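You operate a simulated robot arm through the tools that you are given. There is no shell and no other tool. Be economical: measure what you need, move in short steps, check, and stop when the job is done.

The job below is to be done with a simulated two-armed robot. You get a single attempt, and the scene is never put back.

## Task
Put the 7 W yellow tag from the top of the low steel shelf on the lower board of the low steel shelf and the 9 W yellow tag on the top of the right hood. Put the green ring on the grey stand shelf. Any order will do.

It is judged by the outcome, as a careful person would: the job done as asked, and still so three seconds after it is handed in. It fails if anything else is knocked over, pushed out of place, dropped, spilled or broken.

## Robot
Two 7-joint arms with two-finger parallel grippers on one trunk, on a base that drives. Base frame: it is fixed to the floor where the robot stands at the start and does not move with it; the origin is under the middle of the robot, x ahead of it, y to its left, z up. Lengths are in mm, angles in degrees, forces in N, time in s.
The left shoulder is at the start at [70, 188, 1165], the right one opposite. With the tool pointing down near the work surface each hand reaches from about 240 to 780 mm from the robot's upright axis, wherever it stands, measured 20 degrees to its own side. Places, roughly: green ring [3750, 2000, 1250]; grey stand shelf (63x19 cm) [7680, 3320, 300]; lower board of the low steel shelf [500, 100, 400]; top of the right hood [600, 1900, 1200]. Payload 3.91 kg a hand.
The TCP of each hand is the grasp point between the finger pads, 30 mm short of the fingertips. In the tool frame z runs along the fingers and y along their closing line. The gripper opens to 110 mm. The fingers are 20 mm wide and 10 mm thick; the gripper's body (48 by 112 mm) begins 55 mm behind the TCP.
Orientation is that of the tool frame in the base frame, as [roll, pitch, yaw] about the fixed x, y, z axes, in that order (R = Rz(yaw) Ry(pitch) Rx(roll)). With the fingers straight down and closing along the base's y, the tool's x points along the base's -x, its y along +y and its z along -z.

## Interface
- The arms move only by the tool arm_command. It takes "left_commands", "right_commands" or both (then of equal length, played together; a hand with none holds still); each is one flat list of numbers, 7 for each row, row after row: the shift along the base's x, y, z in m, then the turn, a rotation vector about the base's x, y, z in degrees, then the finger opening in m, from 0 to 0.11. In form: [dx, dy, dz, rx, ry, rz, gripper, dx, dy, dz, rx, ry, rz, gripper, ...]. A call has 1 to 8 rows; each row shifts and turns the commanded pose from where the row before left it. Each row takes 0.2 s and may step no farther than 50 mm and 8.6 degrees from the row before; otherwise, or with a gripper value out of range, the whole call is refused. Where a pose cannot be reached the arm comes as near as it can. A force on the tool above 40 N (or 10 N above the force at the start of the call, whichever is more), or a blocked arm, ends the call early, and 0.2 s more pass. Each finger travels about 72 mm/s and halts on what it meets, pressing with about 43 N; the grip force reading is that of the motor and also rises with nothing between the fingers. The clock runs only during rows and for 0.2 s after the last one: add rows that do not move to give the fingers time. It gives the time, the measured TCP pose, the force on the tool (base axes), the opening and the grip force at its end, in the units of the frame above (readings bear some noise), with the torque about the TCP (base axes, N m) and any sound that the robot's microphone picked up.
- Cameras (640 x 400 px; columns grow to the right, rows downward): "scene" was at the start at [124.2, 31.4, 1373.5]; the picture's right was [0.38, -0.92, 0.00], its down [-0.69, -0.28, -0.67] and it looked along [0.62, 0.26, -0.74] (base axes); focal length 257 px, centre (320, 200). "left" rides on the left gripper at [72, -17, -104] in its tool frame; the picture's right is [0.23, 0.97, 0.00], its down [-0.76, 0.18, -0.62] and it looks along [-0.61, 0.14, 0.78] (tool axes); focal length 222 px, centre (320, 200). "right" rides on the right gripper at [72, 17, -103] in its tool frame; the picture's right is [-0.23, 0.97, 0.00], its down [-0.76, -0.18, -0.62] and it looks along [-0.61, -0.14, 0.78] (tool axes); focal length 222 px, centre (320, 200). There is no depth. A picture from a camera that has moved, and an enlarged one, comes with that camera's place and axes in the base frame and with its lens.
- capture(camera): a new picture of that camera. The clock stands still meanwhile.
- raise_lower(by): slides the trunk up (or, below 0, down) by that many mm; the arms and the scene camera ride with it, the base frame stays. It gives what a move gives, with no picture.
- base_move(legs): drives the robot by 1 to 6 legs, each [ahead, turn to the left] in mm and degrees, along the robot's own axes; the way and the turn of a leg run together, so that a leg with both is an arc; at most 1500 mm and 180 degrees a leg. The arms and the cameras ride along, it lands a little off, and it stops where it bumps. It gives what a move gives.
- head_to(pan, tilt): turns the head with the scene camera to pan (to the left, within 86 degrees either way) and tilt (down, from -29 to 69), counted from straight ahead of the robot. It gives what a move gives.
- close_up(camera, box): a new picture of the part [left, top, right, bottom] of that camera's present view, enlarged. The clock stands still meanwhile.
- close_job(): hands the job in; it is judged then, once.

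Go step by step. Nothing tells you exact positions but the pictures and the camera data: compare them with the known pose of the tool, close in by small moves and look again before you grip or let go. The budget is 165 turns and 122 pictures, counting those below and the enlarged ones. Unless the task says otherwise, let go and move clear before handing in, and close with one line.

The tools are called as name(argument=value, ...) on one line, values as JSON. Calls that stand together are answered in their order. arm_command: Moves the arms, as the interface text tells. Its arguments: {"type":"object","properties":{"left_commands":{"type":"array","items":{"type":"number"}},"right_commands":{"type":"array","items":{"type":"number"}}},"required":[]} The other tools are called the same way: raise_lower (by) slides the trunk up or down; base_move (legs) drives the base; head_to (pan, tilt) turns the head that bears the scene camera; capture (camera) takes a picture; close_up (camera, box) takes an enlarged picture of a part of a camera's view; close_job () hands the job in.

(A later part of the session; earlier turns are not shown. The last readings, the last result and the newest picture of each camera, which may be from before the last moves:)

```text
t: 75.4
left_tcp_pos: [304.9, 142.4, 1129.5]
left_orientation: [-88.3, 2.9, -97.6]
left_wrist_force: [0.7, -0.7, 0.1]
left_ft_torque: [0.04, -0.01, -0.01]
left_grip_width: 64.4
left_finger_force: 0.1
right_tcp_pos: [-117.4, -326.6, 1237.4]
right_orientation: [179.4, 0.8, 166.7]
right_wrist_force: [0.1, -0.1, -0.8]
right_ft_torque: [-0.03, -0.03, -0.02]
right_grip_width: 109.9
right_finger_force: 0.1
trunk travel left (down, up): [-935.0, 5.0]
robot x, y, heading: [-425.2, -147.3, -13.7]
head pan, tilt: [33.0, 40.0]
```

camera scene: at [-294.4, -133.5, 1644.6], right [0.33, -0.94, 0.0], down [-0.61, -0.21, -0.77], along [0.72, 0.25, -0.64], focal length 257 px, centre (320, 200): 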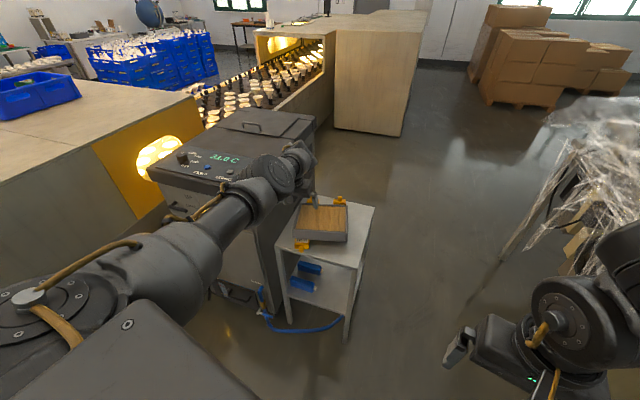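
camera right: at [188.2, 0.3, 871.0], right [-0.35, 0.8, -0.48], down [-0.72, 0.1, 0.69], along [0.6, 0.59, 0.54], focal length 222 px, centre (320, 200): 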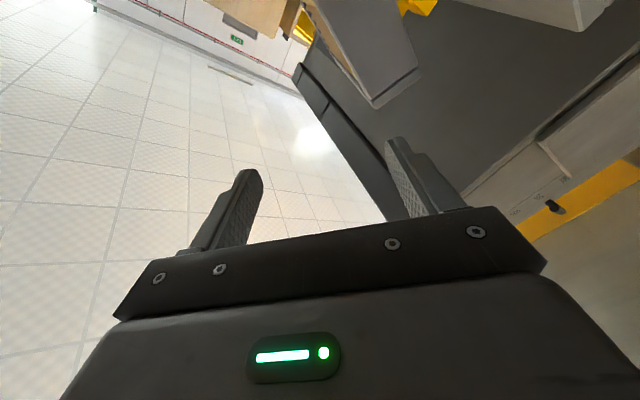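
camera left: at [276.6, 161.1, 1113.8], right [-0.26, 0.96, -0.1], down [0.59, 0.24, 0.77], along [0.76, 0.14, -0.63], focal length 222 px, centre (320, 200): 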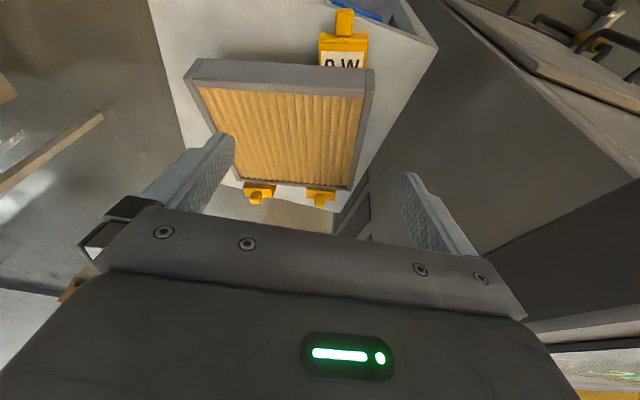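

arm_command(left_commands=[0, -0.01, 0, 0, 4.6, 3.8, 0.062, 0, -0.01, 0, -2.9, 4.7, 3.8, 0.062])

raise_lower(by=-230)

capture(camera="left")

```text
t: 76.0
left_tcp_pos: [304.9, 120.6, 1129.1]
left_orientation: [-97.6, -0.5, -90.2]
left_wrist_force: [0.3, 0.8, 0.8]
left_ft_torque: [-0.02, -0.01, -0.02]
left_grip_width: 62.2
left_finger_force: 0.1
right_tcp_pos: [-116.5, -329.2, 1235.9]
right_orientation: [179.3, 0.7, 166.8]
right_wrist_force: [-0.9, 0.9, -0.6]
right_ft_torque: [-0.02, 0.03, -0.02]
right_grip_width: 109.9
right_finger_force: 0.1
trunk travel left (down, up): [-935.0, 5.0]
robot x, y, heading: [-425.6, -151.3, -13.9]
head pan, tilt: [33.0, 40.0]
```

```text
t: 78.4
left_tcp_pos: [303.7, 123.0, 898.4]
left_orientation: [-97.5, -0.6, -90.2]
left_wrist_force: [0.5, 0.2, -0.6]
left_ft_torque: [-0.01, 0.02, -0.01]
left_grip_width: 62.1
left_finger_force: 0.2
right_tcp_pos: [-117.2, -326.0, 1007.6]
right_orientation: [179.4, 0.7, 166.8]
right_wrist_force: [0.2, 0.3, 0.3]
right_ft_torque: [0.01, -0.02, 0.01]
right_grip_width: 109.9
right_finger_force: 0.0
trunk travel left (down, up): [-705.0, 235.0]
robot x, y, heading: [-426.1, -149.4, -14.0]
head pan, tilt: [33.0, 40.0]
```

```text
61 pictures are left
camera left: at [204.0, 51.6, 930.3], right [-0.13, -0.24, -0.96], down [-0.64, 0.76, -0.1], along [0.76, 0.6, -0.25], focal length 222 px, centre (320, 200)
```

left: 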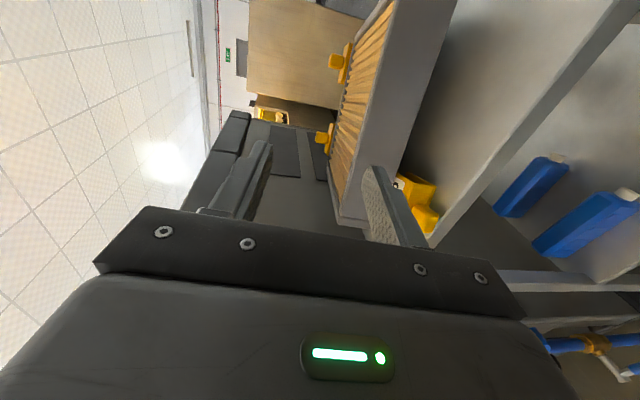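

I'll approach with the hand centre 12 mm high (so the gripper body clears the shelf) and the lower finger just under the filter.

arm_command(left_commands=[0.01, -0.005, -0.03, 0, 0, 0, 0.08, 0.02, -0.003, -0.03, 0, 0, 0, 0.08, 0.027, -0.002, 0, 0, 0, 0, 0.08])

close_up(camera="left", box=[200, 0, 520, 260])

```text
t: 79.2
left_tcp_pos: [360.6, 113.4, 837.5]
left_orientation: [-97.6, -0.6, -90.2]
left_wrist_force: [0.0, 0.3, 0.3]
left_ft_torque: [0.0, 0.05, 0.01]
left_grip_width: 79.8
left_finger_force: 0.1
right_tcp_pos: [-115.9, -327.0, 1007.5]
right_orientation: [179.6, 0.6, 166.8]
right_wrist_force: [0.2, 1.3, 0.0]
right_ft_torque: [0.0, 0.01, 0.03]
right_grip_width: 110.2
right_finger_force: 0.1
trunk travel left (down, up): [-705.0, 235.0]
robot x, y, heading: [-422.6, -148.3, -13.9]
head pan, tilt: [33.0, 40.0]
```

```text
1.54 times, centred on (360, 130) of left
camera zoom: at [261.1, 41.4, 868.7], right [-0.13, -0.24, -0.96], down [-0.64, 0.76, -0.1], along [0.76, 0.6, -0.25], focal length 342 px, centre (258, 308)
```

zoom: 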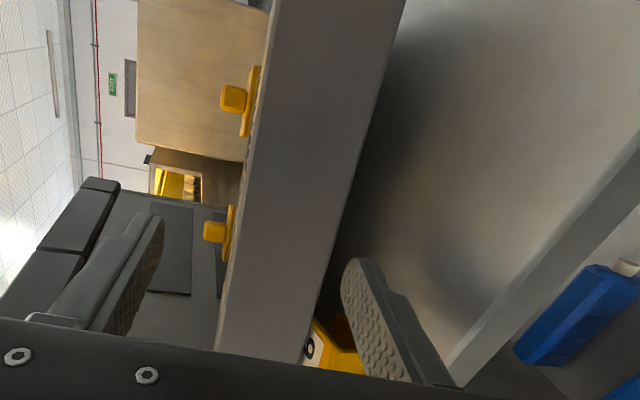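

Bottom edge is about 5 mm lower than estimated; I'll open slightly, drop 6 mm, flatten the pitch 4° and go in carefully.

arm_command(left_commands=[0, 0, -0.006, 0, -4, 0, 0.086, 0.02, 0, -0.0015, 0, 0, 0, 0.086, 0.02, 0, -0.0015, 0, 0, 0, 0.086, 0.015, 0, -0.001, 0, 0, 0, 0.086])

close_up(camera="left", box=[200, 0, 520, 260])

```text
t: 80.2
left_tcp_pos: [416.4, 113.6, 828.7]
left_orientation: [-93.6, -0.6, -90.4]
left_wrist_force: [-0.4, -0.3, -0.8]
left_ft_torque: [-0.01, -0.02, -0.01]
left_grip_width: 86.0
left_finger_force: 0.0
right_tcp_pos: [-116.2, -326.4, 1006.5]
right_orientation: [179.5, 0.6, 166.7]
right_wrist_force: [0.1, -0.4, -0.6]
right_ft_torque: [0.0, 0.0, 0.01]
right_grip_width: 110.1
right_finger_force: 0.0
trunk travel left (down, up): [-705.0, 235.0]
robot x, y, heading: [-428.6, -149.3, -14.0]
head pan, tilt: [33.0, 40.0]
```

```text
1.54 times, centred on (360, 130) of left
camera zoom: at [314.7, 42.0, 852.6], right [-0.06, -0.24, -0.97], down [-0.63, 0.76, -0.15], along [0.77, 0.6, -0.2], focal length 342 px, centre (258, 308)
```

zoom: 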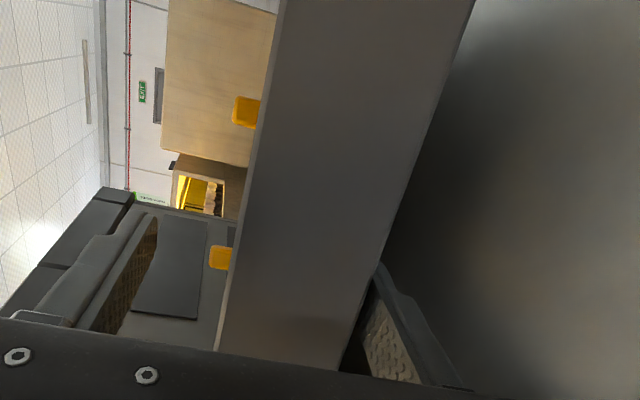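

The lower finger is passing under the edge cleanly. Advancing 28 mm more, then closing.

arm_command(left_commands=[0.015, 0, -0.001, 0, 0, 0, 0.086, 0.013, 0, -0.001, 0, 0, 0, 0.086])

arm_command(left_commands=[0, 0, 0, 0, 0, 0, 0.06, 0, 0, 0, 0, 0, 0, 0.035, 0, 0, 0, 0, 0, 0, 0.02, 0, 0, 0, 0, 0, 0, 0.02])

close_up(camera="left", box=[200, 0, 520, 260])

```text
t: 80.8
left_tcp_pos: [445.1, 112.6, 826.3]
left_orientation: [-93.4, -0.6, -90.3]
left_wrist_force: [-0.2, -0.8, 0.0]
left_ft_torque: [0.0, 0.02, -0.01]
left_grip_width: 85.9
left_finger_force: 0.1
right_tcp_pos: [-116.9, -326.8, 1007.2]
right_orientation: [179.5, 0.7, 166.8]
right_wrist_force: [-0.1, -0.3, 0.1]
right_ft_torque: [0.04, 0.02, -0.02]
right_grip_width: 110.2
right_finger_force: 0.1
trunk travel left (down, up): [-705.0, 235.0]
robot x, y, heading: [-426.5, -151.1, -14.0]
head pan, tilt: [33.0, 40.0]
```

```text
t: 81.8
left_tcp_pos: [445.7, 112.9, 826.8]
left_orientation: [-93.6, -0.5, -90.4]
left_wrist_force: [0.7, 0.7, -2.9]
left_ft_torque: [-0.1, 0.22, -0.02]
left_grip_width: 49.8
left_finger_force: 43.5
right_tcp_pos: [-117.3, -327.1, 1005.6]
right_orientation: [179.4, 0.6, 166.7]
right_wrist_force: [0.5, 0.2, 0.5]
right_ft_torque: [-0.03, -0.03, -0.02]
right_grip_width: 110.2
right_finger_force: 0.0
trunk travel left (down, up): [-705.0, 235.0]
robot x, y, heading: [-427.3, -150.3, -14.1]
head pan, tilt: [33.0, 40.0]
```

```text
1.54 times, centred on (360, 130) of left
camera zoom: at [342.1, 41.9, 850.6], right [-0.06, -0.24, -0.97], down [-0.63, 0.76, -0.15], along [0.77, 0.6, -0.2], focal length 342 px, centre (258, 308)
```

zoom: 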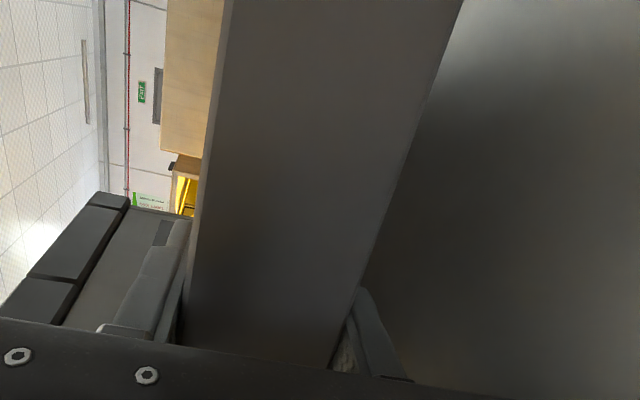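

Gripped deep at 50 mm. Lifting slowly and watching the grip.

arm_command(left_commands=[0, 0, 0.012, 0, 0, 0, 0.02, 0, 0, 0.012, 0, 0, 0, 0.02, 0, 0, 0.012, 0, 0, 0, 0.02])

capture(camera="left")

```text
t: 82.6
left_tcp_pos: [444.1, 113.1, 862.6]
left_orientation: [-93.5, -0.5, -90.3]
left_wrist_force: [0.2, -0.4, -2.4]
left_ft_torque: [-0.05, 0.21, 0.02]
left_grip_width: 49.9
left_finger_force: 43.1
right_tcp_pos: [-116.3, -327.4, 1008.2]
right_orientation: [179.4, 0.7, 166.7]
right_wrist_force: [0.7, 0.3, -0.1]
right_ft_torque: [0.02, -0.02, -0.02]
right_grip_width: 109.9
right_finger_force: 0.1
trunk travel left (down, up): [-705.0, 235.0]
robot x, y, heading: [-425.2, -148.1, -14.0]
head pan, tilt: [33.0, 40.0]
```

```text
57 pictures are left
camera left: at [342.1, 41.6, 886.7], right [-0.06, -0.24, -0.97], down [-0.63, 0.76, -0.15], along [0.77, 0.6, -0.2], focal length 222 px, centre (320, 200)
```

left: 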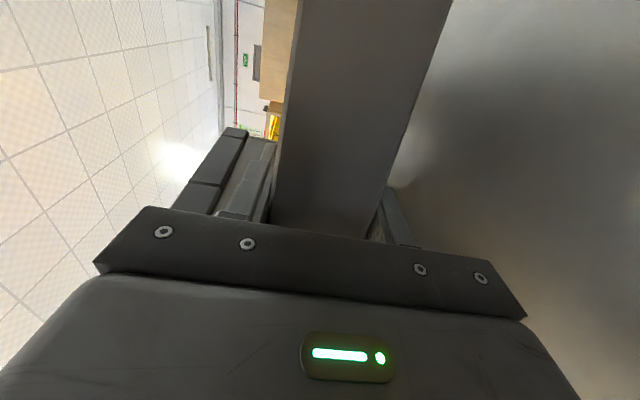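

The filter weighs only 0.25 kg and holds firmly. I'll lift it clear, shift right a little and roll it upright.

arm_command(left_commands=[0, -0.005, 0.03, 0, 0, 0, 0.02, 0, -0.01, 0.03, 0, 0, 0, 0.02, 0, -0.015, 0.03, 0, 0, 0, 0.02, 0, -0.015, 0.02, 0, 0, 0, 0.02])

arm_command(left_commands=[0, 0, 0, 8.2, 0, 0, 0.02, 0, 0, 0, 8.2, 0, 0, 0.02, 0, 0, 0, 8.2, 0, 0, 0.02, 0, 0, 0, 8.2, 0, 0, 0.02, 0, 0, 0, 8.2, 0, 0, 0.02, 0, 0, 0, 8.2, 0, 0, 0.02])

capture(camera="scene")

```text
t: 83.6
left_tcp_pos: [443.0, 67.4, 972.7]
left_orientation: [-93.6, -0.5, -90.4]
left_wrist_force: [0.3, -0.3, -2.5]
left_ft_torque: [-0.12, 0.22, -0.02]
left_grip_width: 49.9
left_finger_force: 43.1
right_tcp_pos: [-116.5, -327.5, 1008.2]
right_orientation: [179.5, 0.7, 166.8]
right_wrist_force: [-0.1, -0.2, 0.7]
right_ft_torque: [0.05, 0.0, 0.0]
right_grip_width: 110.1
right_finger_force: 0.0
trunk travel left (down, up): [-705.0, 235.0]
robot x, y, heading: [-425.4, -149.1, -14.0]
head pan, tilt: [33.0, 40.0]
```

```text
t: 85.0
left_tcp_pos: [444.3, 66.7, 972.0]
left_orientation: [-93.9, 48.8, -90.5]
left_wrist_force: [0.0, -0.3, -3.3]
left_ft_torque: [-0.07, 0.26, -0.05]
left_grip_width: 49.7
left_finger_force: 43.2
right_tcp_pos: [-116.6, -327.1, 1006.9]
right_orientation: [179.5, 0.6, 166.7]
right_wrist_force: [-0.6, 0.3, -0.2]
right_ft_torque: [0.03, -0.03, 0.0]
right_grip_width: 110.1
right_finger_force: 0.0
trunk travel left (down, up): [-705.0, 235.0]
robot x, y, heading: [-425.7, -146.0, -13.8]
head pan, tilt: [33.0, 40.0]
```

```text
56 pictures are left
camera scene: at [-294.4, -132.0, 1414.6], right [0.33, -0.94, 0.0], down [-0.61, -0.21, -0.77], along [0.72, 0.25, -0.64], focal length 257 px, centre (320, 200)
```

scene: 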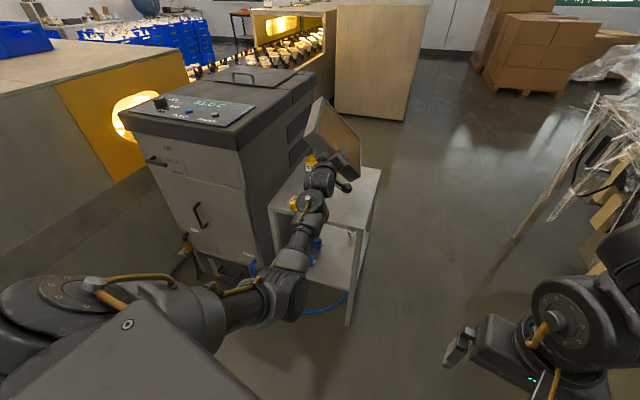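

It rolls nicely. Completing the roll and levelling its lower edge, then moving above its old spot.

arm_command(left_commands=[0, -0.01, 0, 8.2, 0, 0, 0.02, 0, -0.01, 0, 8.2, 0, 0, 0.02, 0, -0.01, 0, 8.2, 0, 0, 0.02, 0, -0.01, 0, 8.2, 0, 0, 0.02, 0, -0.01, 0, 8.2, 0, 0, 0.02, 0, 0, 0, 0, 5.7, 0, 0.02, 0, 0, 0, 0, 5.7, 0, 0.02])

close_up(camera="scene", box=[230, 80, 410, 220])

capture(camera="left")

```text
t: 86.6
left_tcp_pos: [444.7, 17.7, 972.0]
left_orientation: [178.0, 78.2, -178.4]
left_wrist_force: [-0.7, 0.3, -2.5]
left_ft_torque: [0.0, 0.22, 0.0]
left_grip_width: 49.9
left_finger_force: 42.4
right_tcp_pos: [-117.6, -328.0, 1006.5]
right_orientation: [179.6, 0.6, 166.8]
right_wrist_force: [-0.3, -0.4, -0.3]
right_ft_torque: [-0.01, 0.02, 0.04]
right_grip_width: 109.9
right_finger_force: 0.0
trunk travel left (down, up): [-705.0, 235.0]
robot x, y, heading: [-425.6, -150.4, -14.1]
head pan, tilt: [33.0, 40.0]
```

```text
2.86 times, centred on (320, 150) of scene
camera zoom: at [-294.3, -132.4, 1414.6], right [0.33, -0.94, 0.0], down [-0.61, -0.21, -0.77], along [0.72, 0.25, -0.64], focal length 735 px, centre (320, 343)
```

zoom: 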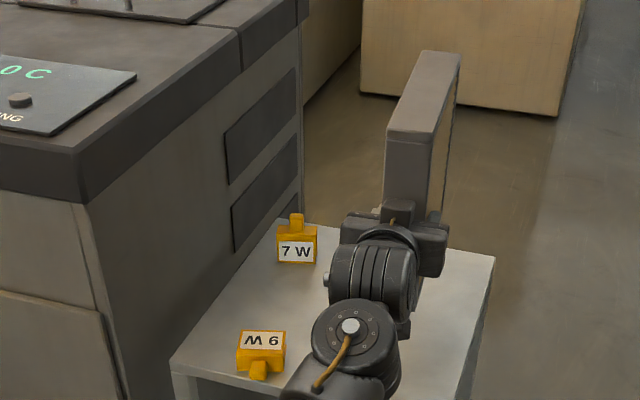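

```text
54 pictures are left
camera left: at [330.2, -5.5, 922.3], right [-0.11, 0.97, -0.22], down [-0.46, 0.14, 0.87], along [0.88, 0.19, 0.44], focal length 222 px, centre (320, 200)
```

left: 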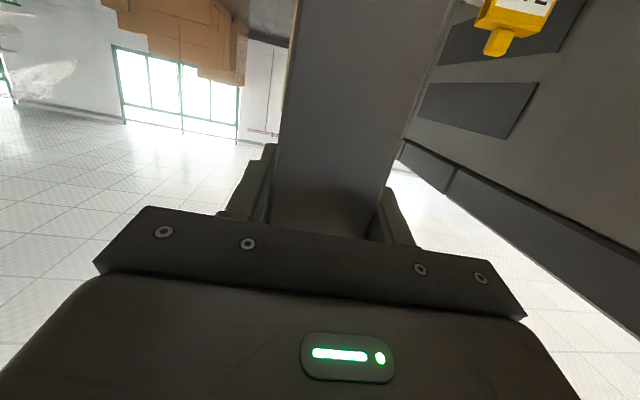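

The filter hangs upright and level. I'll square its yaw by −3.6°, shift to the original spot (near end x≈393, y≈17) and lower it.

arm_command(left_commands=[-0.01, 0, 0, 0, 0, -3.6, 0.02, -0.009, 0, 0, 0, 0, 0, 0.02, 0, 0, -0.03, 0, 0, 0, 0.02, 0, 0, -0.03, 0, 0, 0, 0.02, 0, 0, -0.015, 0, 0, 0, 0.02])

close_up(camera="scene", box=[230, 100, 410, 240])

```text
t: 87.8
left_tcp_pos: [427.0, 18.0, 897.0]
left_orientation: [178.0, 78.2, 178.2]
left_wrist_force: [0.5, -0.1, -2.2]
left_ft_torque: [-0.02, 0.22, -0.01]
left_grip_width: 50.0
left_finger_force: 43.0
right_tcp_pos: [-116.7, -326.2, 1006.9]
right_orientation: [179.5, 0.7, 166.7]
right_wrist_force: [-1.6, 0.7, -0.4]
right_ft_torque: [0.04, -0.01, 0.01]
right_grip_width: 110.0
right_finger_force: 0.1
trunk travel left (down, up): [-705.0, 235.0]
robot x, y, heading: [-423.1, -151.7, -13.8]
head pan, tilt: [33.0, 40.0]
```

```text
2.86 times, centred on (320, 170) of scene
camera zoom: at [-294.3, -132.4, 1414.6], right [0.33, -0.94, 0.0], down [-0.61, -0.21, -0.77], along [0.72, 0.25, -0.64], focal length 735 px, centre (320, 286)
```

zoom: 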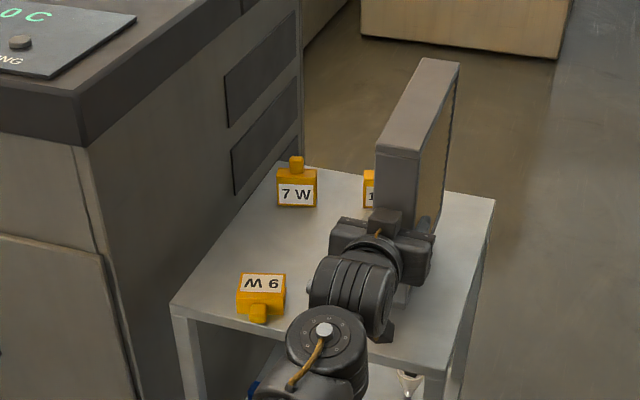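

Position matches its original footprint. Lowering to contact in small steps.

arm_command(left_commands=[0, 0, -0.007, 0, 0, 0, 0.02, 0, 0, -0.005, 0, 0, 0, 0.02])

arm_command(left_commands=[0, 0, -0.004, 0, 0, 0, 0.02])

arm_command(left_commands=[0, 0, -0.003, 0, 0, 0, 0.02])

arm_command(left_commands=[0, 0, -0.003, 0, 0, 0, 0.02])

```text
t: 88.4
left_tcp_pos: [424.5, 17.9, 885.3]
left_orientation: [178.3, 78.2, 178.3]
left_wrist_force: [-0.7, -0.3, -3.3]
left_ft_torque: [0.01, 0.27, 0.02]
left_grip_width: 49.8
left_finger_force: 42.7
right_tcp_pos: [-116.7, -327.3, 1008.3]
right_orientation: [179.5, 0.6, 166.7]
right_wrist_force: [0.5, -0.5, -0.1]
right_ft_torque: [-0.02, 0.03, 0.0]
right_grip_width: 110.4
right_finger_force: 0.1
trunk travel left (down, up): [-705.0, 235.0]
robot x, y, heading: [-423.9, -148.0, -13.9]
head pan, tilt: [33.0, 40.0]
```

```text
t: 88.8
left_tcp_pos: [426.4, 17.6, 881.0]
left_orientation: [178.3, 78.3, 178.3]
left_wrist_force: [-0.3, 0.0, -3.1]
left_ft_torque: [-0.01, 0.23, 0.01]
left_grip_width: 50.1
left_finger_force: 43.5
right_tcp_pos: [-117.5, -327.1, 1006.8]
right_orientation: [179.5, 0.5, 166.7]
right_wrist_force: [0.5, -0.6, -0.7]
right_ft_torque: [-0.02, 0.0, 0.0]
right_grip_width: 110.0
right_finger_force: 0.0
trunk travel left (down, up): [-705.0, 235.0]
robot x, y, heading: [-425.9, -148.2, -13.9]
head pan, tilt: [33.0, 40.0]
```

```text
t: 89.2
left_tcp_pos: [426.2, 17.9, 877.9]
left_orientation: [178.3, 78.4, 178.2]
left_wrist_force: [-0.2, -0.2, -2.8]
left_ft_torque: [-0.04, 0.2, 0.0]
left_grip_width: 49.7
left_finger_force: 43.2
right_tcp_pos: [-115.5, -326.3, 1006.6]
right_orientation: [179.4, 0.6, 166.6]
right_wrist_force: [-1.1, -0.3, 0.0]
right_ft_torque: [-0.02, -0.02, 0.04]
right_grip_width: 110.0
right_finger_force: 0.0
trunk travel left (down, up): [-705.0, 235.0]
robot x, y, heading: [-424.8, -149.5, -13.6]
head pan, tilt: [33.0, 40.0]
```

```text
t: 89.6
left_tcp_pos: [425.3, 18.5, 875.1]
left_orientation: [178.3, 78.1, 178.2]
left_wrist_force: [0.2, -1.0, -1.9]
left_ft_torque: [0.02, 0.23, 0.04]
left_grip_width: 49.6
left_finger_force: 43.1
right_tcp_pos: [-116.3, -325.9, 1006.4]
right_orientation: [179.5, 0.5, 166.7]
right_wrist_force: [0.5, 0.3, 0.8]
right_ft_torque: [-0.01, -0.01, 0.01]
right_grip_width: 110.0
right_finger_force: 0.1
trunk travel left (down, up): [-705.0, 235.0]
robot x, y, heading: [-424.9, -152.3, -13.7]
head pan, tilt: [33.0, 40.0]
```

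Not yet in contact. I'll go on in single small steps.

arm_command(left_commands=[0, 0, -0.003, 0, 0, 0, 0.02])

arm_command(left_commands=[0, 0, -0.003, 0, 0, 0, 0.02])

close_up(camera="scene", box=[280, 120, 400, 220])

```text
t: 90.0
left_tcp_pos: [425.4, 18.2, 875.3]
left_orientation: [178.4, 78.6, 178.1]
left_wrist_force: [-0.1, 0.4, 2.5]
left_ft_torque: [-0.08, 0.4, 0.0]
left_grip_width: 49.7
left_finger_force: 42.6
right_tcp_pos: [-117.3, -327.9, 1007.6]
right_orientation: [179.5, 0.7, 166.7]
right_wrist_force: [0.6, 0.2, -1.1]
right_ft_torque: [-0.03, -0.03, -0.04]
right_grip_width: 109.7
right_finger_force: 0.0
trunk travel left (down, up): [-705.0, 235.0]
robot x, y, heading: [-420.7, -146.6, -13.9]
head pan, tilt: [33.0, 40.0]
```

```text
t: 90.4
left_tcp_pos: [424.8, 18.1, 873.0]
left_orientation: [178.4, 78.7, 178.5]
left_wrist_force: [0.6, 0.6, 11.9]
left_ft_torque: [-0.18, 0.49, 0.0]
left_grip_width: 49.9
left_finger_force: 42.9
right_tcp_pos: [-118.4, -327.3, 1007.2]
right_orientation: [179.4, 0.8, 166.8]
right_wrist_force: [0.2, 0.5, 0.0]
right_ft_torque: [-0.03, -0.01, -0.03]
right_grip_width: 110.0
right_finger_force: 0.0
trunk travel left (down, up): [-705.0, 235.0]
robot x, y, heading: [-426.0, -148.5, -13.8]
head pan, tilt: [33.0, 40.0]
```

```text
4.00 times, centred on (340, 170) of scene
camera zoom: at [-297.1, -132.5, 1415.1], right [0.33, -0.94, 0.0], down [-0.61, -0.21, -0.77], along [0.72, 0.25, -0.64], focal length 1029 px, centre (240, 320)
```

zoom: 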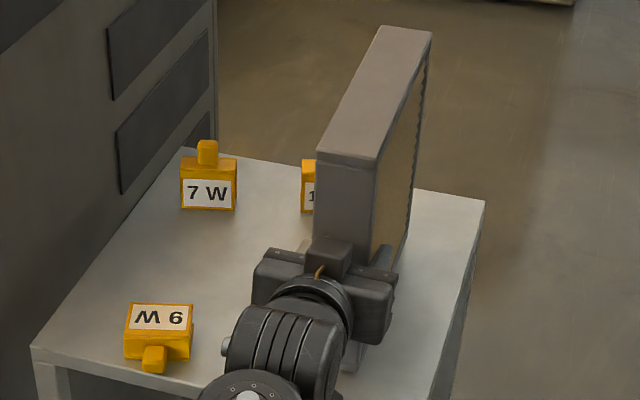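

Contact made at the expected height (12 N), filter standing. I'll release gently and check it stands by itself.

arm_command(left_commands=[0, 0, 0.001, 0, 0, 0, 0.02, 0, 0, 0, 0, 0, 0, 0.055, 0, 0, 0, 0, 0, 0, 0.08, 0, 0, 0, 0, 0, 0, 0.08])

close_up(camera="scene", box=[280, 120, 400, 220])

capture(camera="left")

```text
t: 91.4
left_tcp_pos: [424.3, 17.4, 869.2]
left_orientation: [178.1, 78.2, 178.2]
left_wrist_force: [-0.3, -0.1, 0.6]
left_ft_torque: [0.05, 0.03, 0.01]
left_grip_width: 79.9
left_finger_force: 0.0
right_tcp_pos: [-117.0, -325.9, 1006.6]
right_orientation: [179.6, 0.7, 166.7]
right_wrist_force: [0.1, -0.2, 0.1]
right_ft_torque: [-0.03, 0.01, 0.01]
right_grip_width: 110.3
right_finger_force: 0.1
trunk travel left (down, up): [-705.0, 235.0]
robot x, y, heading: [-424.9, -149.3, -13.9]
head pan, tilt: [33.0, 40.0]
```

```text
4.00 times, centred on (340, 170) of scene
camera zoom: at [-294.6, -132.3, 1414.6], right [0.33, -0.94, 0.0], down [-0.61, -0.21, -0.77], along [0.72, 0.25, -0.64], focal length 1029 px, centre (240, 320)
```

zoom: 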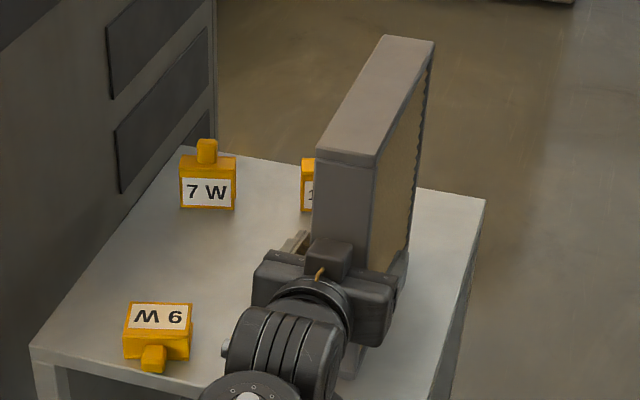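

```text
50 pictures are left
camera left: at [309.8, 1.9, 820.6], right [-0.04, 0.98, -0.22], down [-0.46, 0.17, 0.87], along [0.89, 0.14, 0.44], focal length 222 px, centre (320, 200)
```

left: 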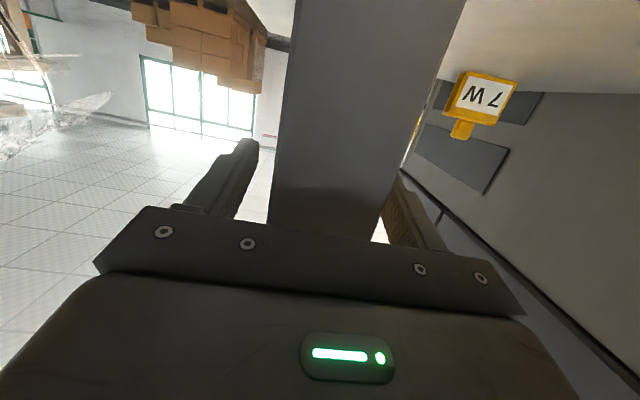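

It stands on its own. Backing the hand straight out.

arm_command(left_commands=[0, 0.002, 0, 0, 0, 0, 0.1, 0, 0.001, 0, 0, 0, 0, 0.1, -0.03, 0, 0.004, 0, 0, 0, 0.1, -0.04, 0, 0.006, 0, 0, 0, 0.1, -0.04, 0, 0.006, 0, 0, 0, 0.1, -0.04, 0.01, 0.006, 0, 0, 0, 0.1])

capture(camera="left")

close_up(camera="scene", box=[240, 120, 400, 240])

```text
t: 92.8
left_tcp_pos: [272.7, 30.8, 895.4]
left_orientation: [178.4, 78.5, 178.3]
left_wrist_force: [0.1, -0.1, -0.6]
left_ft_torque: [0.02, -0.04, -0.01]
left_grip_width: 99.8
left_finger_force: 0.0
right_tcp_pos: [-118.1, -325.8, 1008.2]
right_orientation: [179.5, 0.9, 166.7]
right_wrist_force: [0.0, 0.2, 0.3]
right_ft_torque: [0.0, 0.02, -0.01]
right_grip_width: 110.2
right_finger_force: 0.0
trunk travel left (down, up): [-705.0, 235.0]
robot x, y, heading: [-427.3, -155.5, -14.1]
head pan, tilt: [33.0, 40.0]
```

```text
49 pictures are left
camera left: at [158.1, 14.5, 844.0], right [-0.04, 0.98, -0.22], down [-0.46, 0.17, 0.87], along [0.89, 0.14, 0.44], focal length 222 px, centre (320, 200)
```

left: 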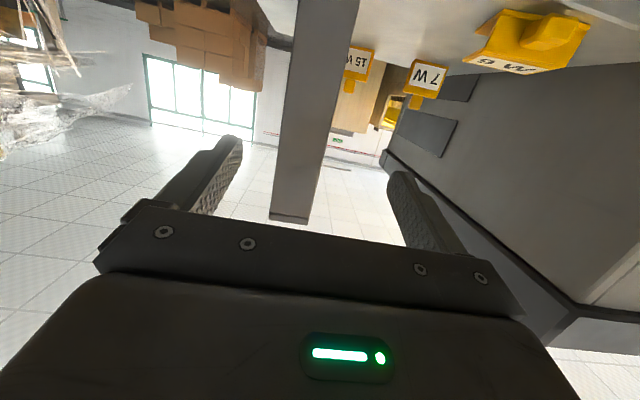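

```text
3.33 times, centred on (320, 180) of scene
camera zoom: at [-296.7, -131.6, 1414.9], right [0.33, -0.94, 0.0], down [-0.61, -0.21, -0.77], along [0.72, 0.25, -0.64], focal length 857 px, centre (320, 267)
```

zoom: 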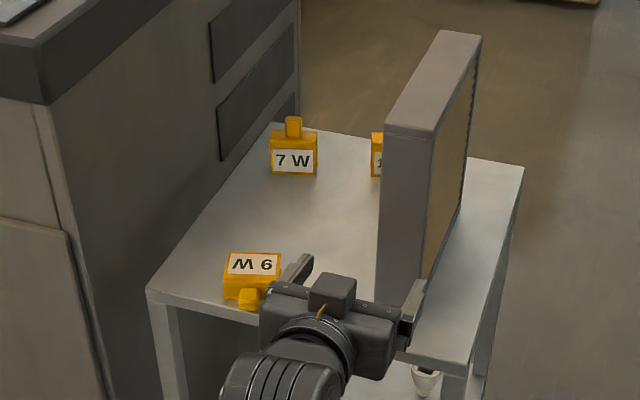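

The filter is back upright where it was, and the 15 W tag is fine. Now the tipped 9 W tag (axis yawed ≈18°, body centre ≈(378,179)): I'll swing the hand over, aligned with it.

arm_command(left_commands=[0, 0.03, 0, 0, 0, 6, 0.105, 0, 0.03, 0, 0, 0, 6, 0.105, 0, 0.03, 0, 0, 0, 6, 0.105, 0.005, 0.03, -0.03, 0, 0, 0, 0.105, 0.005, 0, -0.035, 0, 0, 0, 0.105, 0.005, 0, -0.025, 0, 0, 0, 0.105])

capture(camera="left")

close_up(camera="scene", box=[240, 120, 400, 240])

```text
t: 94.2
left_tcp_pos: [291.5, 149.6, 803.0]
left_orientation: [178.3, 78.3, -163.7]
left_wrist_force: [0.3, 0.0, 0.0]
left_ft_torque: [-0.03, -0.06, 0.03]
left_grip_width: 105.1
left_finger_force: 0.1
right_tcp_pos: [-116.9, -326.7, 1008.2]
right_orientation: [179.5, 0.8, 166.7]
right_wrist_force: [-0.3, 0.0, 0.3]
right_ft_torque: [-0.01, -0.01, 0.0]
right_grip_width: 110.1
right_finger_force: 0.0
trunk travel left (down, up): [-705.0, 235.0]
robot x, y, heading: [-423.4, -152.1, -14.0]
head pan, tilt: [33.0, 40.0]
```

```text
47 pictures are left
camera left: at [185.9, 99.6, 753.2], right [-0.34, 0.91, -0.22], down [-0.49, 0.02, 0.87], along [0.8, 0.41, 0.44], focal length 222 px, centre (320, 200)
```

left: 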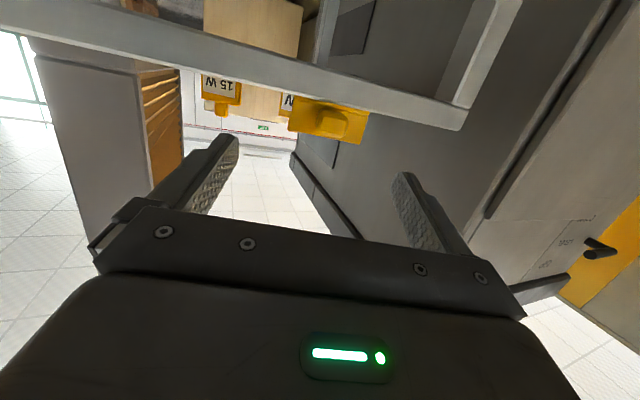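

```text
3.33 times, centred on (320, 180) of scene
camera zoom: at [-294.6, -132.1, 1414.7], right [0.33, -0.94, 0.0], down [-0.61, -0.21, -0.77], along [0.72, 0.25, -0.64], focal length 857 px, centre (320, 267)
```

zoom: 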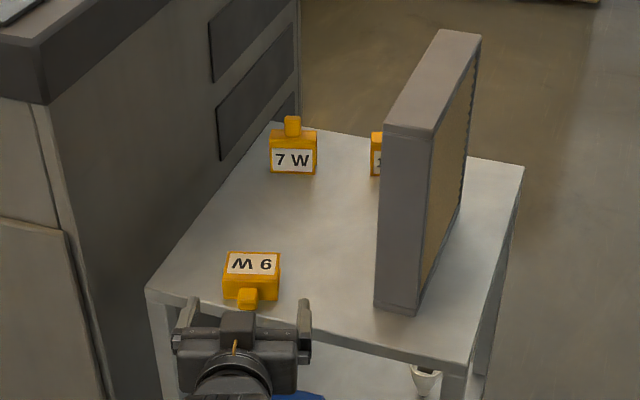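

Aligned. Advancing to straddle the 9 W tag, then gripping its width.

arm_command(left_commands=[0.025, 0.008, -0.004, 0, 0, 0, 0.105, 0.025, 0.008, -0.005, 0, 0, 0, 0.105, 0.026, 0.009, -0.005, 0, 0, 0, 0.105])

close_up(camera="scene", box=[260, 160, 340, 220])

```text
t: 95.0
left_tcp_pos: [367.8, 176.1, 790.0]
left_orientation: [178.3, 78.3, -163.8]
left_wrist_force: [-0.3, 0.2, -0.1]
left_ft_torque: [0.01, -0.01, 0.01]
left_grip_width: 105.0
left_finger_force: 0.0
right_tcp_pos: [-117.1, -327.6, 1006.5]
right_orientation: [179.5, 0.6, 166.6]
right_wrist_force: [-0.2, -0.5, -1.0]
right_ft_torque: [0.03, 0.0, 0.01]
right_grip_width: 109.9
right_finger_force: 0.0
trunk travel left (down, up): [-705.0, 235.0]
robot x, y, heading: [-423.7, -149.4, -14.1]
head pan, tilt: [33.0, 40.0]
```

```text
6.67 times, centred on (300, 190) of scene
camera zoom: at [-294.0, -132.2, 1414.5], right [0.33, -0.94, 0.0], down [-0.61, -0.21, -0.77], along [0.72, 0.25, -0.64], focal length 1715 px, centre (453, 267)
```

zoom: 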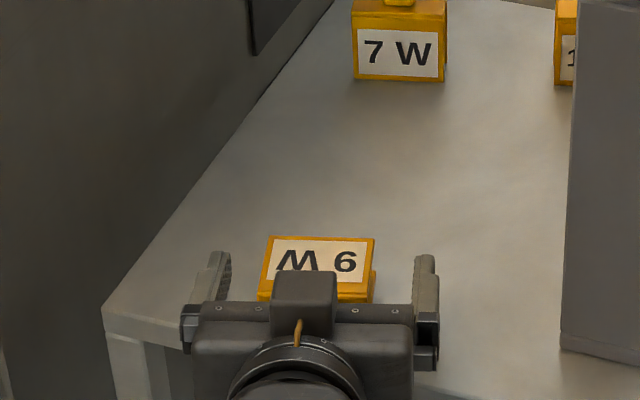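

arm_command(left_commands=[0, 0, 0, 0, 0, 0, 0.08, 0, 0, 0, 0, 0, 0, 0.055, 0, 0, 0, 0, 0, 0, 0.04, 0, 0, 0, 0, 0, 0, 0.04, 0, 0, 0.02, 0, 0, 0, 0.04, 0, 0, 0.03, 0, 0, 0, 0.04, 0, 0, 0.03, 0, 0, 0, 0.04])

close_up(camera="scene", box=[240, 120, 400, 240])

```text
t: 96.6
left_tcp_pos: [364.9, 176.1, 868.1]
left_orientation: [178.0, 78.2, -164.0]
left_wrist_force: [0.1, -0.3, -0.8]
left_ft_torque: [-0.04, 0.03, -0.02]
left_grip_width: 60.8
left_finger_force: 42.6
right_tcp_pos: [-116.9, -326.7, 1006.5]
right_orientation: [179.6, 0.7, 166.7]
right_wrist_force: [0.7, -0.4, -0.4]
right_ft_torque: [0.0, -0.01, 0.02]
right_grip_width: 110.1
right_finger_force: 0.1
trunk travel left (down, up): [-705.0, 235.0]
robot x, y, heading: [-426.4, -147.1, -13.9]
head pan, tilt: [33.0, 40.0]
```

```text
3.33 times, centred on (320, 180) of scene
camera zoom: at [-295.2, -132.4, 1414.7], right [0.33, -0.94, 0.0], down [-0.61, -0.21, -0.77], along [0.72, 0.25, -0.64], focal length 857 px, centre (320, 267)
```

zoom: 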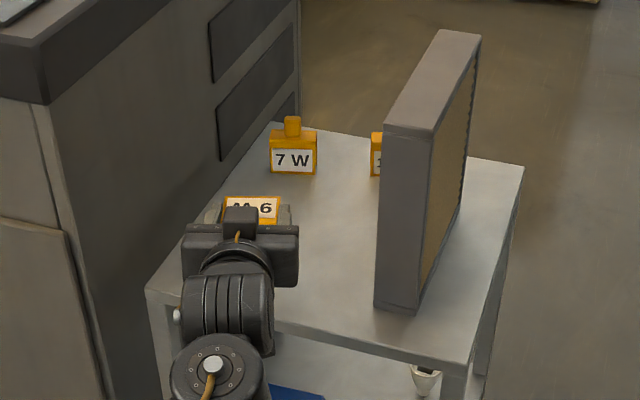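

The 9 W tag is held (61 mm wide). I'll raise and draw back while turning the hand down, which brings the tag upright.

arm_command(left_commands=[-0.03, 0, 0.03, 0, 0, 0, 0.04, -0.03, 0, 0.03, 0, 0, 0, 0.04, -0.02, 0, 0.03, -2.2, 7.7, 0, 0.04, -0.02, 0, 0.03, -2.2, 7.7, 0, 0.04, -0.02, 0, 0.03, -2.2, 7.7, 0, 0.04, -0.02, 0, 0.03, -2.2, 7.7, 0, 0.04, -0.02, 0, 0.03, -2.2, 7.7, 0, 0.04])

arm_command(left_commands=[-0.02, 0, 0.02, -2.2, 7.7, 0, 0.04, -0.02, 0, 0.02, -2.2, 7.7, 0, 0.04, -0.02, 0, 0.02, -2.2, 7.7, 0, 0.04, -0.02, 0, 0.02, -2.2, 7.7, 0, 0.04, 0, 0, 0.01, -2.0, 7.0, 0, 0.04])

capture(camera="left")

```text
t: 98.2
left_tcp_pos: [269.9, 178.4, 987.0]
left_orientation: [177.7, 63.2, -164.0]
left_wrist_force: [0.4, -0.3, -0.1]
left_ft_torque: [-0.02, -0.03, 0.01]
left_grip_width: 60.8
left_finger_force: 42.6
left hand out of reach, approached as far as the arm can: row 4, 5, 6, 7
right_tcp_pos: [-117.9, -327.2, 1007.7]
right_orientation: [179.4, 0.7, 166.7]
right_wrist_force: [-0.3, 0.9, -0.2]
right_ft_torque: [-0.02, 0.0, 0.0]
right_grip_width: 109.9
right_finger_force: 0.1
trunk travel left (down, up): [-705.0, 235.0]
robot x, y, heading: [-427.8, -149.8, -13.8]
head pan, tilt: [33.0, 40.0]
```

```text
t: 99.4
left_tcp_pos: [226.8, 186.7, 1054.5]
left_orientation: [177.3, 38.9, -163.3]
left_wrist_force: [0.1, -0.1, -0.2]
left_ft_torque: [0.02, 0.0, 0.0]
left_grip_width: 61.1
left_finger_force: 41.9
left hand out of reach, approached as far as the arm can: row 1, 2
right_tcp_pos: [-116.5, -327.2, 1007.4]
right_orientation: [179.5, 0.6, 166.7]
right_wrist_force: [0.1, 0.1, 1.0]
right_ft_torque: [0.0, 0.02, 0.01]
right_grip_width: 110.1
right_finger_force: 0.2
trunk travel left (down, up): [-705.0, 235.0]
robot x, y, heading: [-423.0, -147.8, -13.9]
head pan, tilt: [33.0, 40.0]
```

```text
43 pictures are left
camera left: at [117.1, 131.3, 1089.4], right [-0.48, 0.87, -0.11], down [0.15, 0.2, 0.97], along [0.87, 0.45, -0.22], focal length 222 px, centre (320, 200)
```

left: 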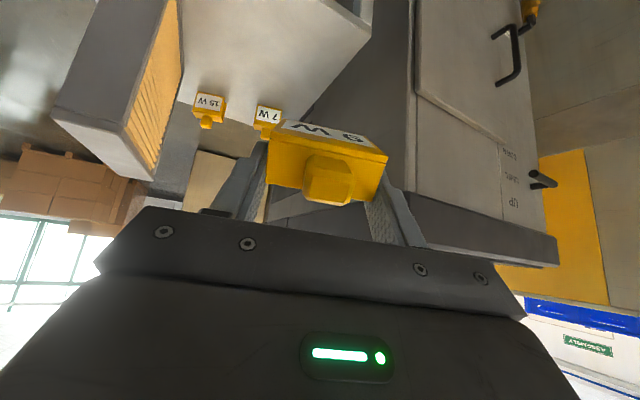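

Tag held upright-ish. I'll raise the trunk, turn left to face the hood and take a look.

raise_lower(by=225)

base_move(legs=[[0, 104], [300, 0]])

head_to(pan=0, tilt=30)

capture(camera="scene")

```text
t: 101.8
left_tcp_pos: [226.6, 188.0, 1282.0]
left_orientation: [177.4, 39.1, -163.1]
left_wrist_force: [-0.1, 0.4, -1.0]
left_ft_torque: [0.0, 0.02, 0.0]
left_grip_width: 61.1
left_finger_force: 43.0
right_tcp_pos: [-116.2, -326.5, 1231.9]
right_orientation: [179.5, 0.6, 166.7]
right_wrist_force: [0.4, 0.1, -0.1]
right_ft_torque: [-0.02, 0.02, -0.01]
right_grip_width: 109.9
right_finger_force: 0.1
trunk travel left (down, up): [-930.0, 10.0]
robot x, y, heading: [-424.8, -146.2, -14.0]
head pan, tilt: [33.0, 40.0]
```

```text
t: 108.2
left_tcp_pos: [-922.2, 692.3, 1282.6]
left_orientation: [177.4, 39.2, -58.3]
left_wrist_force: [-0.2, -0.7, 0.6]
left_ft_torque: [0.02, 0.01, -0.04]
left_grip_width: 61.1
left_finger_force: 42.7
right_tcp_pos: [-337.0, 492.0, 1232.6]
right_orientation: [179.5, 0.7, -88.6]
right_wrist_force: [-0.4, 0.4, 0.6]
right_ft_torque: [0.02, 0.0, -0.03]
right_grip_width: 110.2
right_finger_force: 0.0
trunk travel left (down, up): [-930.0, 10.0]
robot x, y, heading: [-430.8, 150.1, 91.1]
head pan, tilt: [33.0, 40.0]
```

```text
t: 109.2
left_tcp_pos: [-921.9, 694.6, 1279.9]
left_orientation: [177.3, 39.0, -58.4]
left_wrist_force: [-0.1, 0.8, -0.2]
left_ft_torque: [0.04, 0.02, 0.01]
left_grip_width: 61.1
left_finger_force: 42.4
right_tcp_pos: [-337.3, 494.2, 1231.3]
right_orientation: [179.6, 0.6, -88.5]
right_wrist_force: [-0.5, -0.5, 0.2]
right_ft_torque: [0.0, 0.04, 0.01]
right_grip_width: 110.1
right_finger_force: 0.0
trunk travel left (down, up): [-930.0, 10.0]
robot x, y, heading: [-430.9, 153.0, 90.9]
head pan, tilt: [0.0, 30.0]
```

```text
42 pictures are left
camera scene: at [-431.3, 292.9, 1654.9], right [1.0, 0.02, 0.0], down [0.01, -0.5, -0.87], along [-0.01, 0.87, -0.5], focal length 257 px, centre (320, 200)
```

scene: 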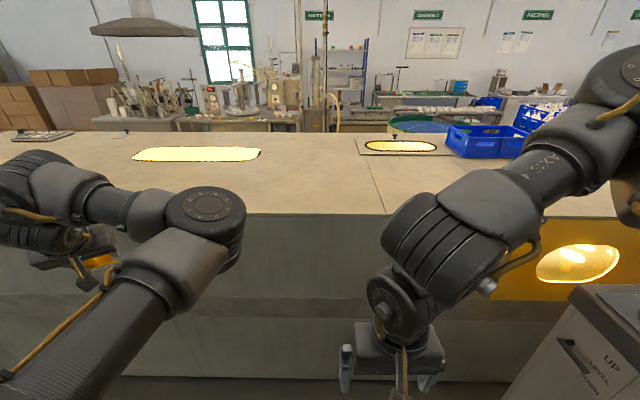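

The hood top is ahead: near edge about y≈1150–1200, z≈1080–1100. I'll drive closer so that the left hand comes over it.

base_move(legs=[[400, 0]])

head_to(pan=35, tilt=35)

capture(camera="scene")

capture(camera="left")

```text
t: 111.7
left_tcp_pos: [-925.3, 1091.6, 1282.4]
left_orientation: [177.3, 39.2, -58.5]
left_wrist_force: [-0.7, 0.4, -0.8]
left_ft_torque: [0.0, -0.04, 0.0]
left_grip_width: 61.1
left_finger_force: 42.9
right_tcp_pos: [-342.3, 887.6, 1232.4]
right_orientation: [179.6, 0.8, -88.7]
right_wrist_force: [0.4, 0.3, -0.3]
right_ft_torque: [0.0, -0.02, 0.0]
right_grip_width: 109.9
right_finger_force: 0.0
trunk travel left (down, up): [-930.0, 10.0]
robot x, y, heading: [-435.4, 548.4, 90.7]
head pan, tilt: [0.0, 30.0]
```

```text
t: 112.7
left_tcp_pos: [-926.0, 1092.2, 1281.0]
left_orientation: [177.3, 39.1, -58.5]
left_wrist_force: [-0.1, -0.1, 0.1]
left_ft_torque: [-0.03, 0.04, -0.01]
left_grip_width: 61.0
left_finger_force: 42.6
right_tcp_pos: [-342.2, 891.2, 1232.6]
right_orientation: [179.5, 0.6, -88.8]
right_wrist_force: [0.4, 0.1, -0.9]
right_ft_torque: [0.0, 0.0, 0.01]
right_grip_width: 110.1
right_finger_force: 0.0
trunk travel left (down, up): [-930.0, 10.0]
robot x, y, heading: [-437.4, 549.6, 90.9]
head pan, tilt: [35.0, 35.0]
```

```text
41 pictures are left
camera scene: at [-486.8, 670.8, 1647.2], right [0.81, 0.58, 0.0], down [0.33, -0.47, -0.82], along [-0.48, 0.67, -0.57], focal length 257 px, centre (320, 200)
```

scene: 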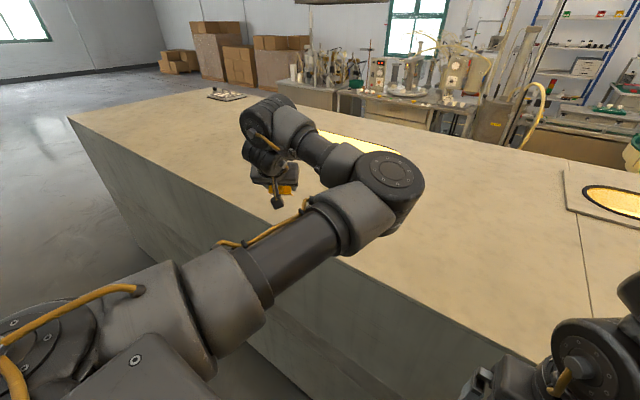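

```text
40 pictures are left
camera left: at [-843.6, 1002.0, 1314.9], right [-0.72, -0.68, -0.11], down [-0.23, 0.09, 0.97], along [-0.65, 0.73, -0.22], focal length 222 px, centre (320, 200)
```

left: 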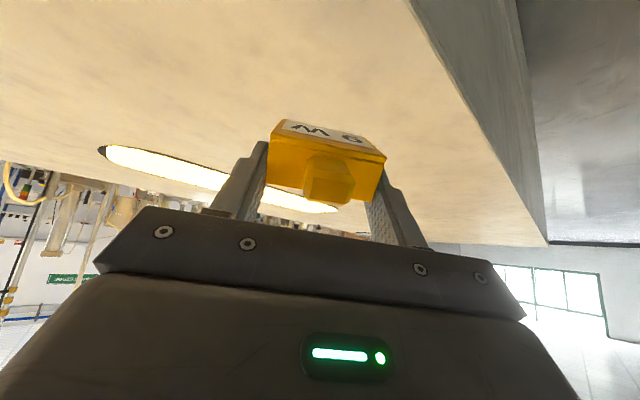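

The hand is just over the hood's edge. I'll bring the tool vertical while moving 150 mm further in over the hood.

arm_command(left_commands=[0.01, 0.03, 0, -6.6, -4.1, 0, 0.04, 0.01, 0.03, 0, -6.6, -4.1, 0, 0.04, 0.01, 0.03, 0, -6.6, -4.1, 0, 0.04, 0, 0.03, 0, -6.6, -4.1, 0, 0.04, 0, 0.03, 0, -6.6, -4.1, 0, 0.04])

capture(camera="left")

close_up(camera="scene", box=[180, 80, 420, 260])

```text
t: 113.9
left_tcp_pos: [-948.0, 1204.2, 1277.7]
left_orientation: [177.5, 0.8, -58.3]
left_wrist_force: [1.5, 1.0, 0.1]
left_ft_torque: [-0.09, 0.15, 0.01]
left_grip_width: 61.0
left_finger_force: 42.7
left hand out of reach, approached as far as the arm can: row 5
right_tcp_pos: [-351.5, 888.5, 1233.7]
right_orientation: [179.9, 0.8, -88.8]
right_wrist_force: [-0.6, -0.4, 0.8]
right_ft_torque: [0.04, -0.06, 0.01]
right_grip_width: 110.1
right_finger_force: 0.1
trunk travel left (down, up): [-930.0, 10.0]
robot x, y, heading: [-431.8, 550.3, 90.7]
head pan, tilt: [35.0, 35.0]
```

```text
39 pictures are left
camera left: at [-891.1, 1153.3, 1380.0], right [-0.71, -0.7, 0.04], down [-0.52, 0.56, 0.64], along [-0.47, 0.43, -0.77], focal length 222 px, centre (320, 200)
```

left: 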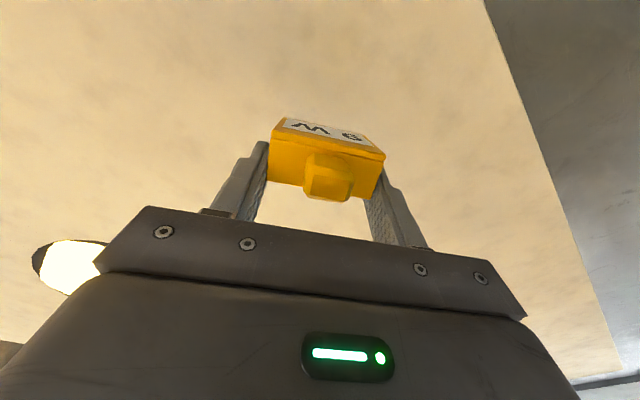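

```text
2.22 times, centred on (300, 170) of scene
camera zoom: at [-498.9, 668.3, 1647.0], right [0.81, 0.58, 0.01], down [0.34, -0.46, -0.82], along [-0.47, 0.67, -0.58], focal length 572 px, centre (364, 267)
```

zoom: 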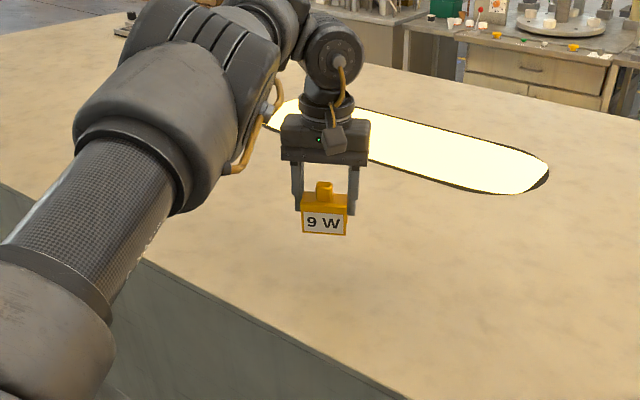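

The tag is upright over the hood, but the arm is at full stretch and the robot seems nudged. I'll draw the arm in and drive a little closer instead.

arm_command(left_commands=[0.03, -0.03, 0.005, 0, 0, 0, 0.04, 0.03, -0.03, 0, 0, 0, 0, 0.04, 0.03, -0.03, 0, 0, 0, 0, 0.04])

capture(camera="scene")

```text
t: 114.7
left_tcp_pos: [-849.8, 1111.8, 1286.3]
left_orientation: [177.7, 0.5, -58.4]
left_wrist_force: [-0.2, -1.2, 0.1]
left_ft_torque: [0.01, 0.02, 0.0]
left_grip_width: 61.1
left_finger_force: 43.1
right_tcp_pos: [-342.6, 888.3, 1232.8]
right_orientation: [179.6, 0.8, -88.6]
right_wrist_force: [0.2, 0.1, 1.0]
right_ft_torque: [-0.01, 0.0, 0.01]
right_grip_width: 110.1
right_finger_force: 0.0
trunk travel left (down, up): [-930.0, 10.0]
robot x, y, heading: [-437.7, 547.9, 90.9]
head pan, tilt: [35.0, 35.0]
```

```text
37 pictures are left
camera scene: at [-488.0, 667.9, 1647.4], right [0.81, 0.59, 0.0], down [0.34, -0.46, -0.82], along [-0.48, 0.66, -0.57], focal length 257 px, centre (320, 200)
```

scene: 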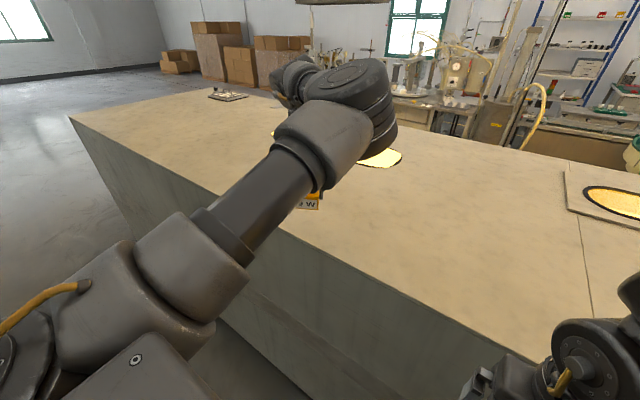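

base_move(legs=[[110, 0]])

capture(camera="left")

```text
t: 115.9
left_tcp_pos: [-849.5, 1211.3, 1290.6]
left_orientation: [177.9, 0.9, -58.3]
left_wrist_force: [0.5, 0.1, 0.5]
left_ft_torque: [-0.06, 0.0, -0.01]
left_grip_width: 61.3
left_finger_force: 43.2
right_tcp_pos: [-342.4, 988.4, 1236.4]
right_orientation: [179.5, 1.3, -88.3]
right_wrist_force: [-0.6, -0.4, 0.8]
right_ft_torque: [0.04, -0.01, -0.02]
right_grip_width: 110.0
right_finger_force: 0.0
trunk travel left (down, up): [-930.0, 10.0]
robot x, y, heading: [-434.9, 659.8, 90.8]
head pan, tilt: [35.0, 35.0]
```

```text
36 pictures are left
camera left: at [-792.7, 1159.3, 1392.8], right [-0.71, -0.7, 0.03], down [-0.53, 0.56, 0.64], along [-0.47, 0.44, -0.77], focal length 222 px, centre (320, 200)
```

left: 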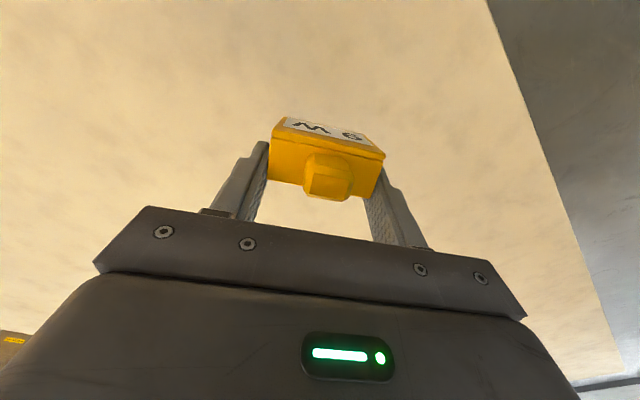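

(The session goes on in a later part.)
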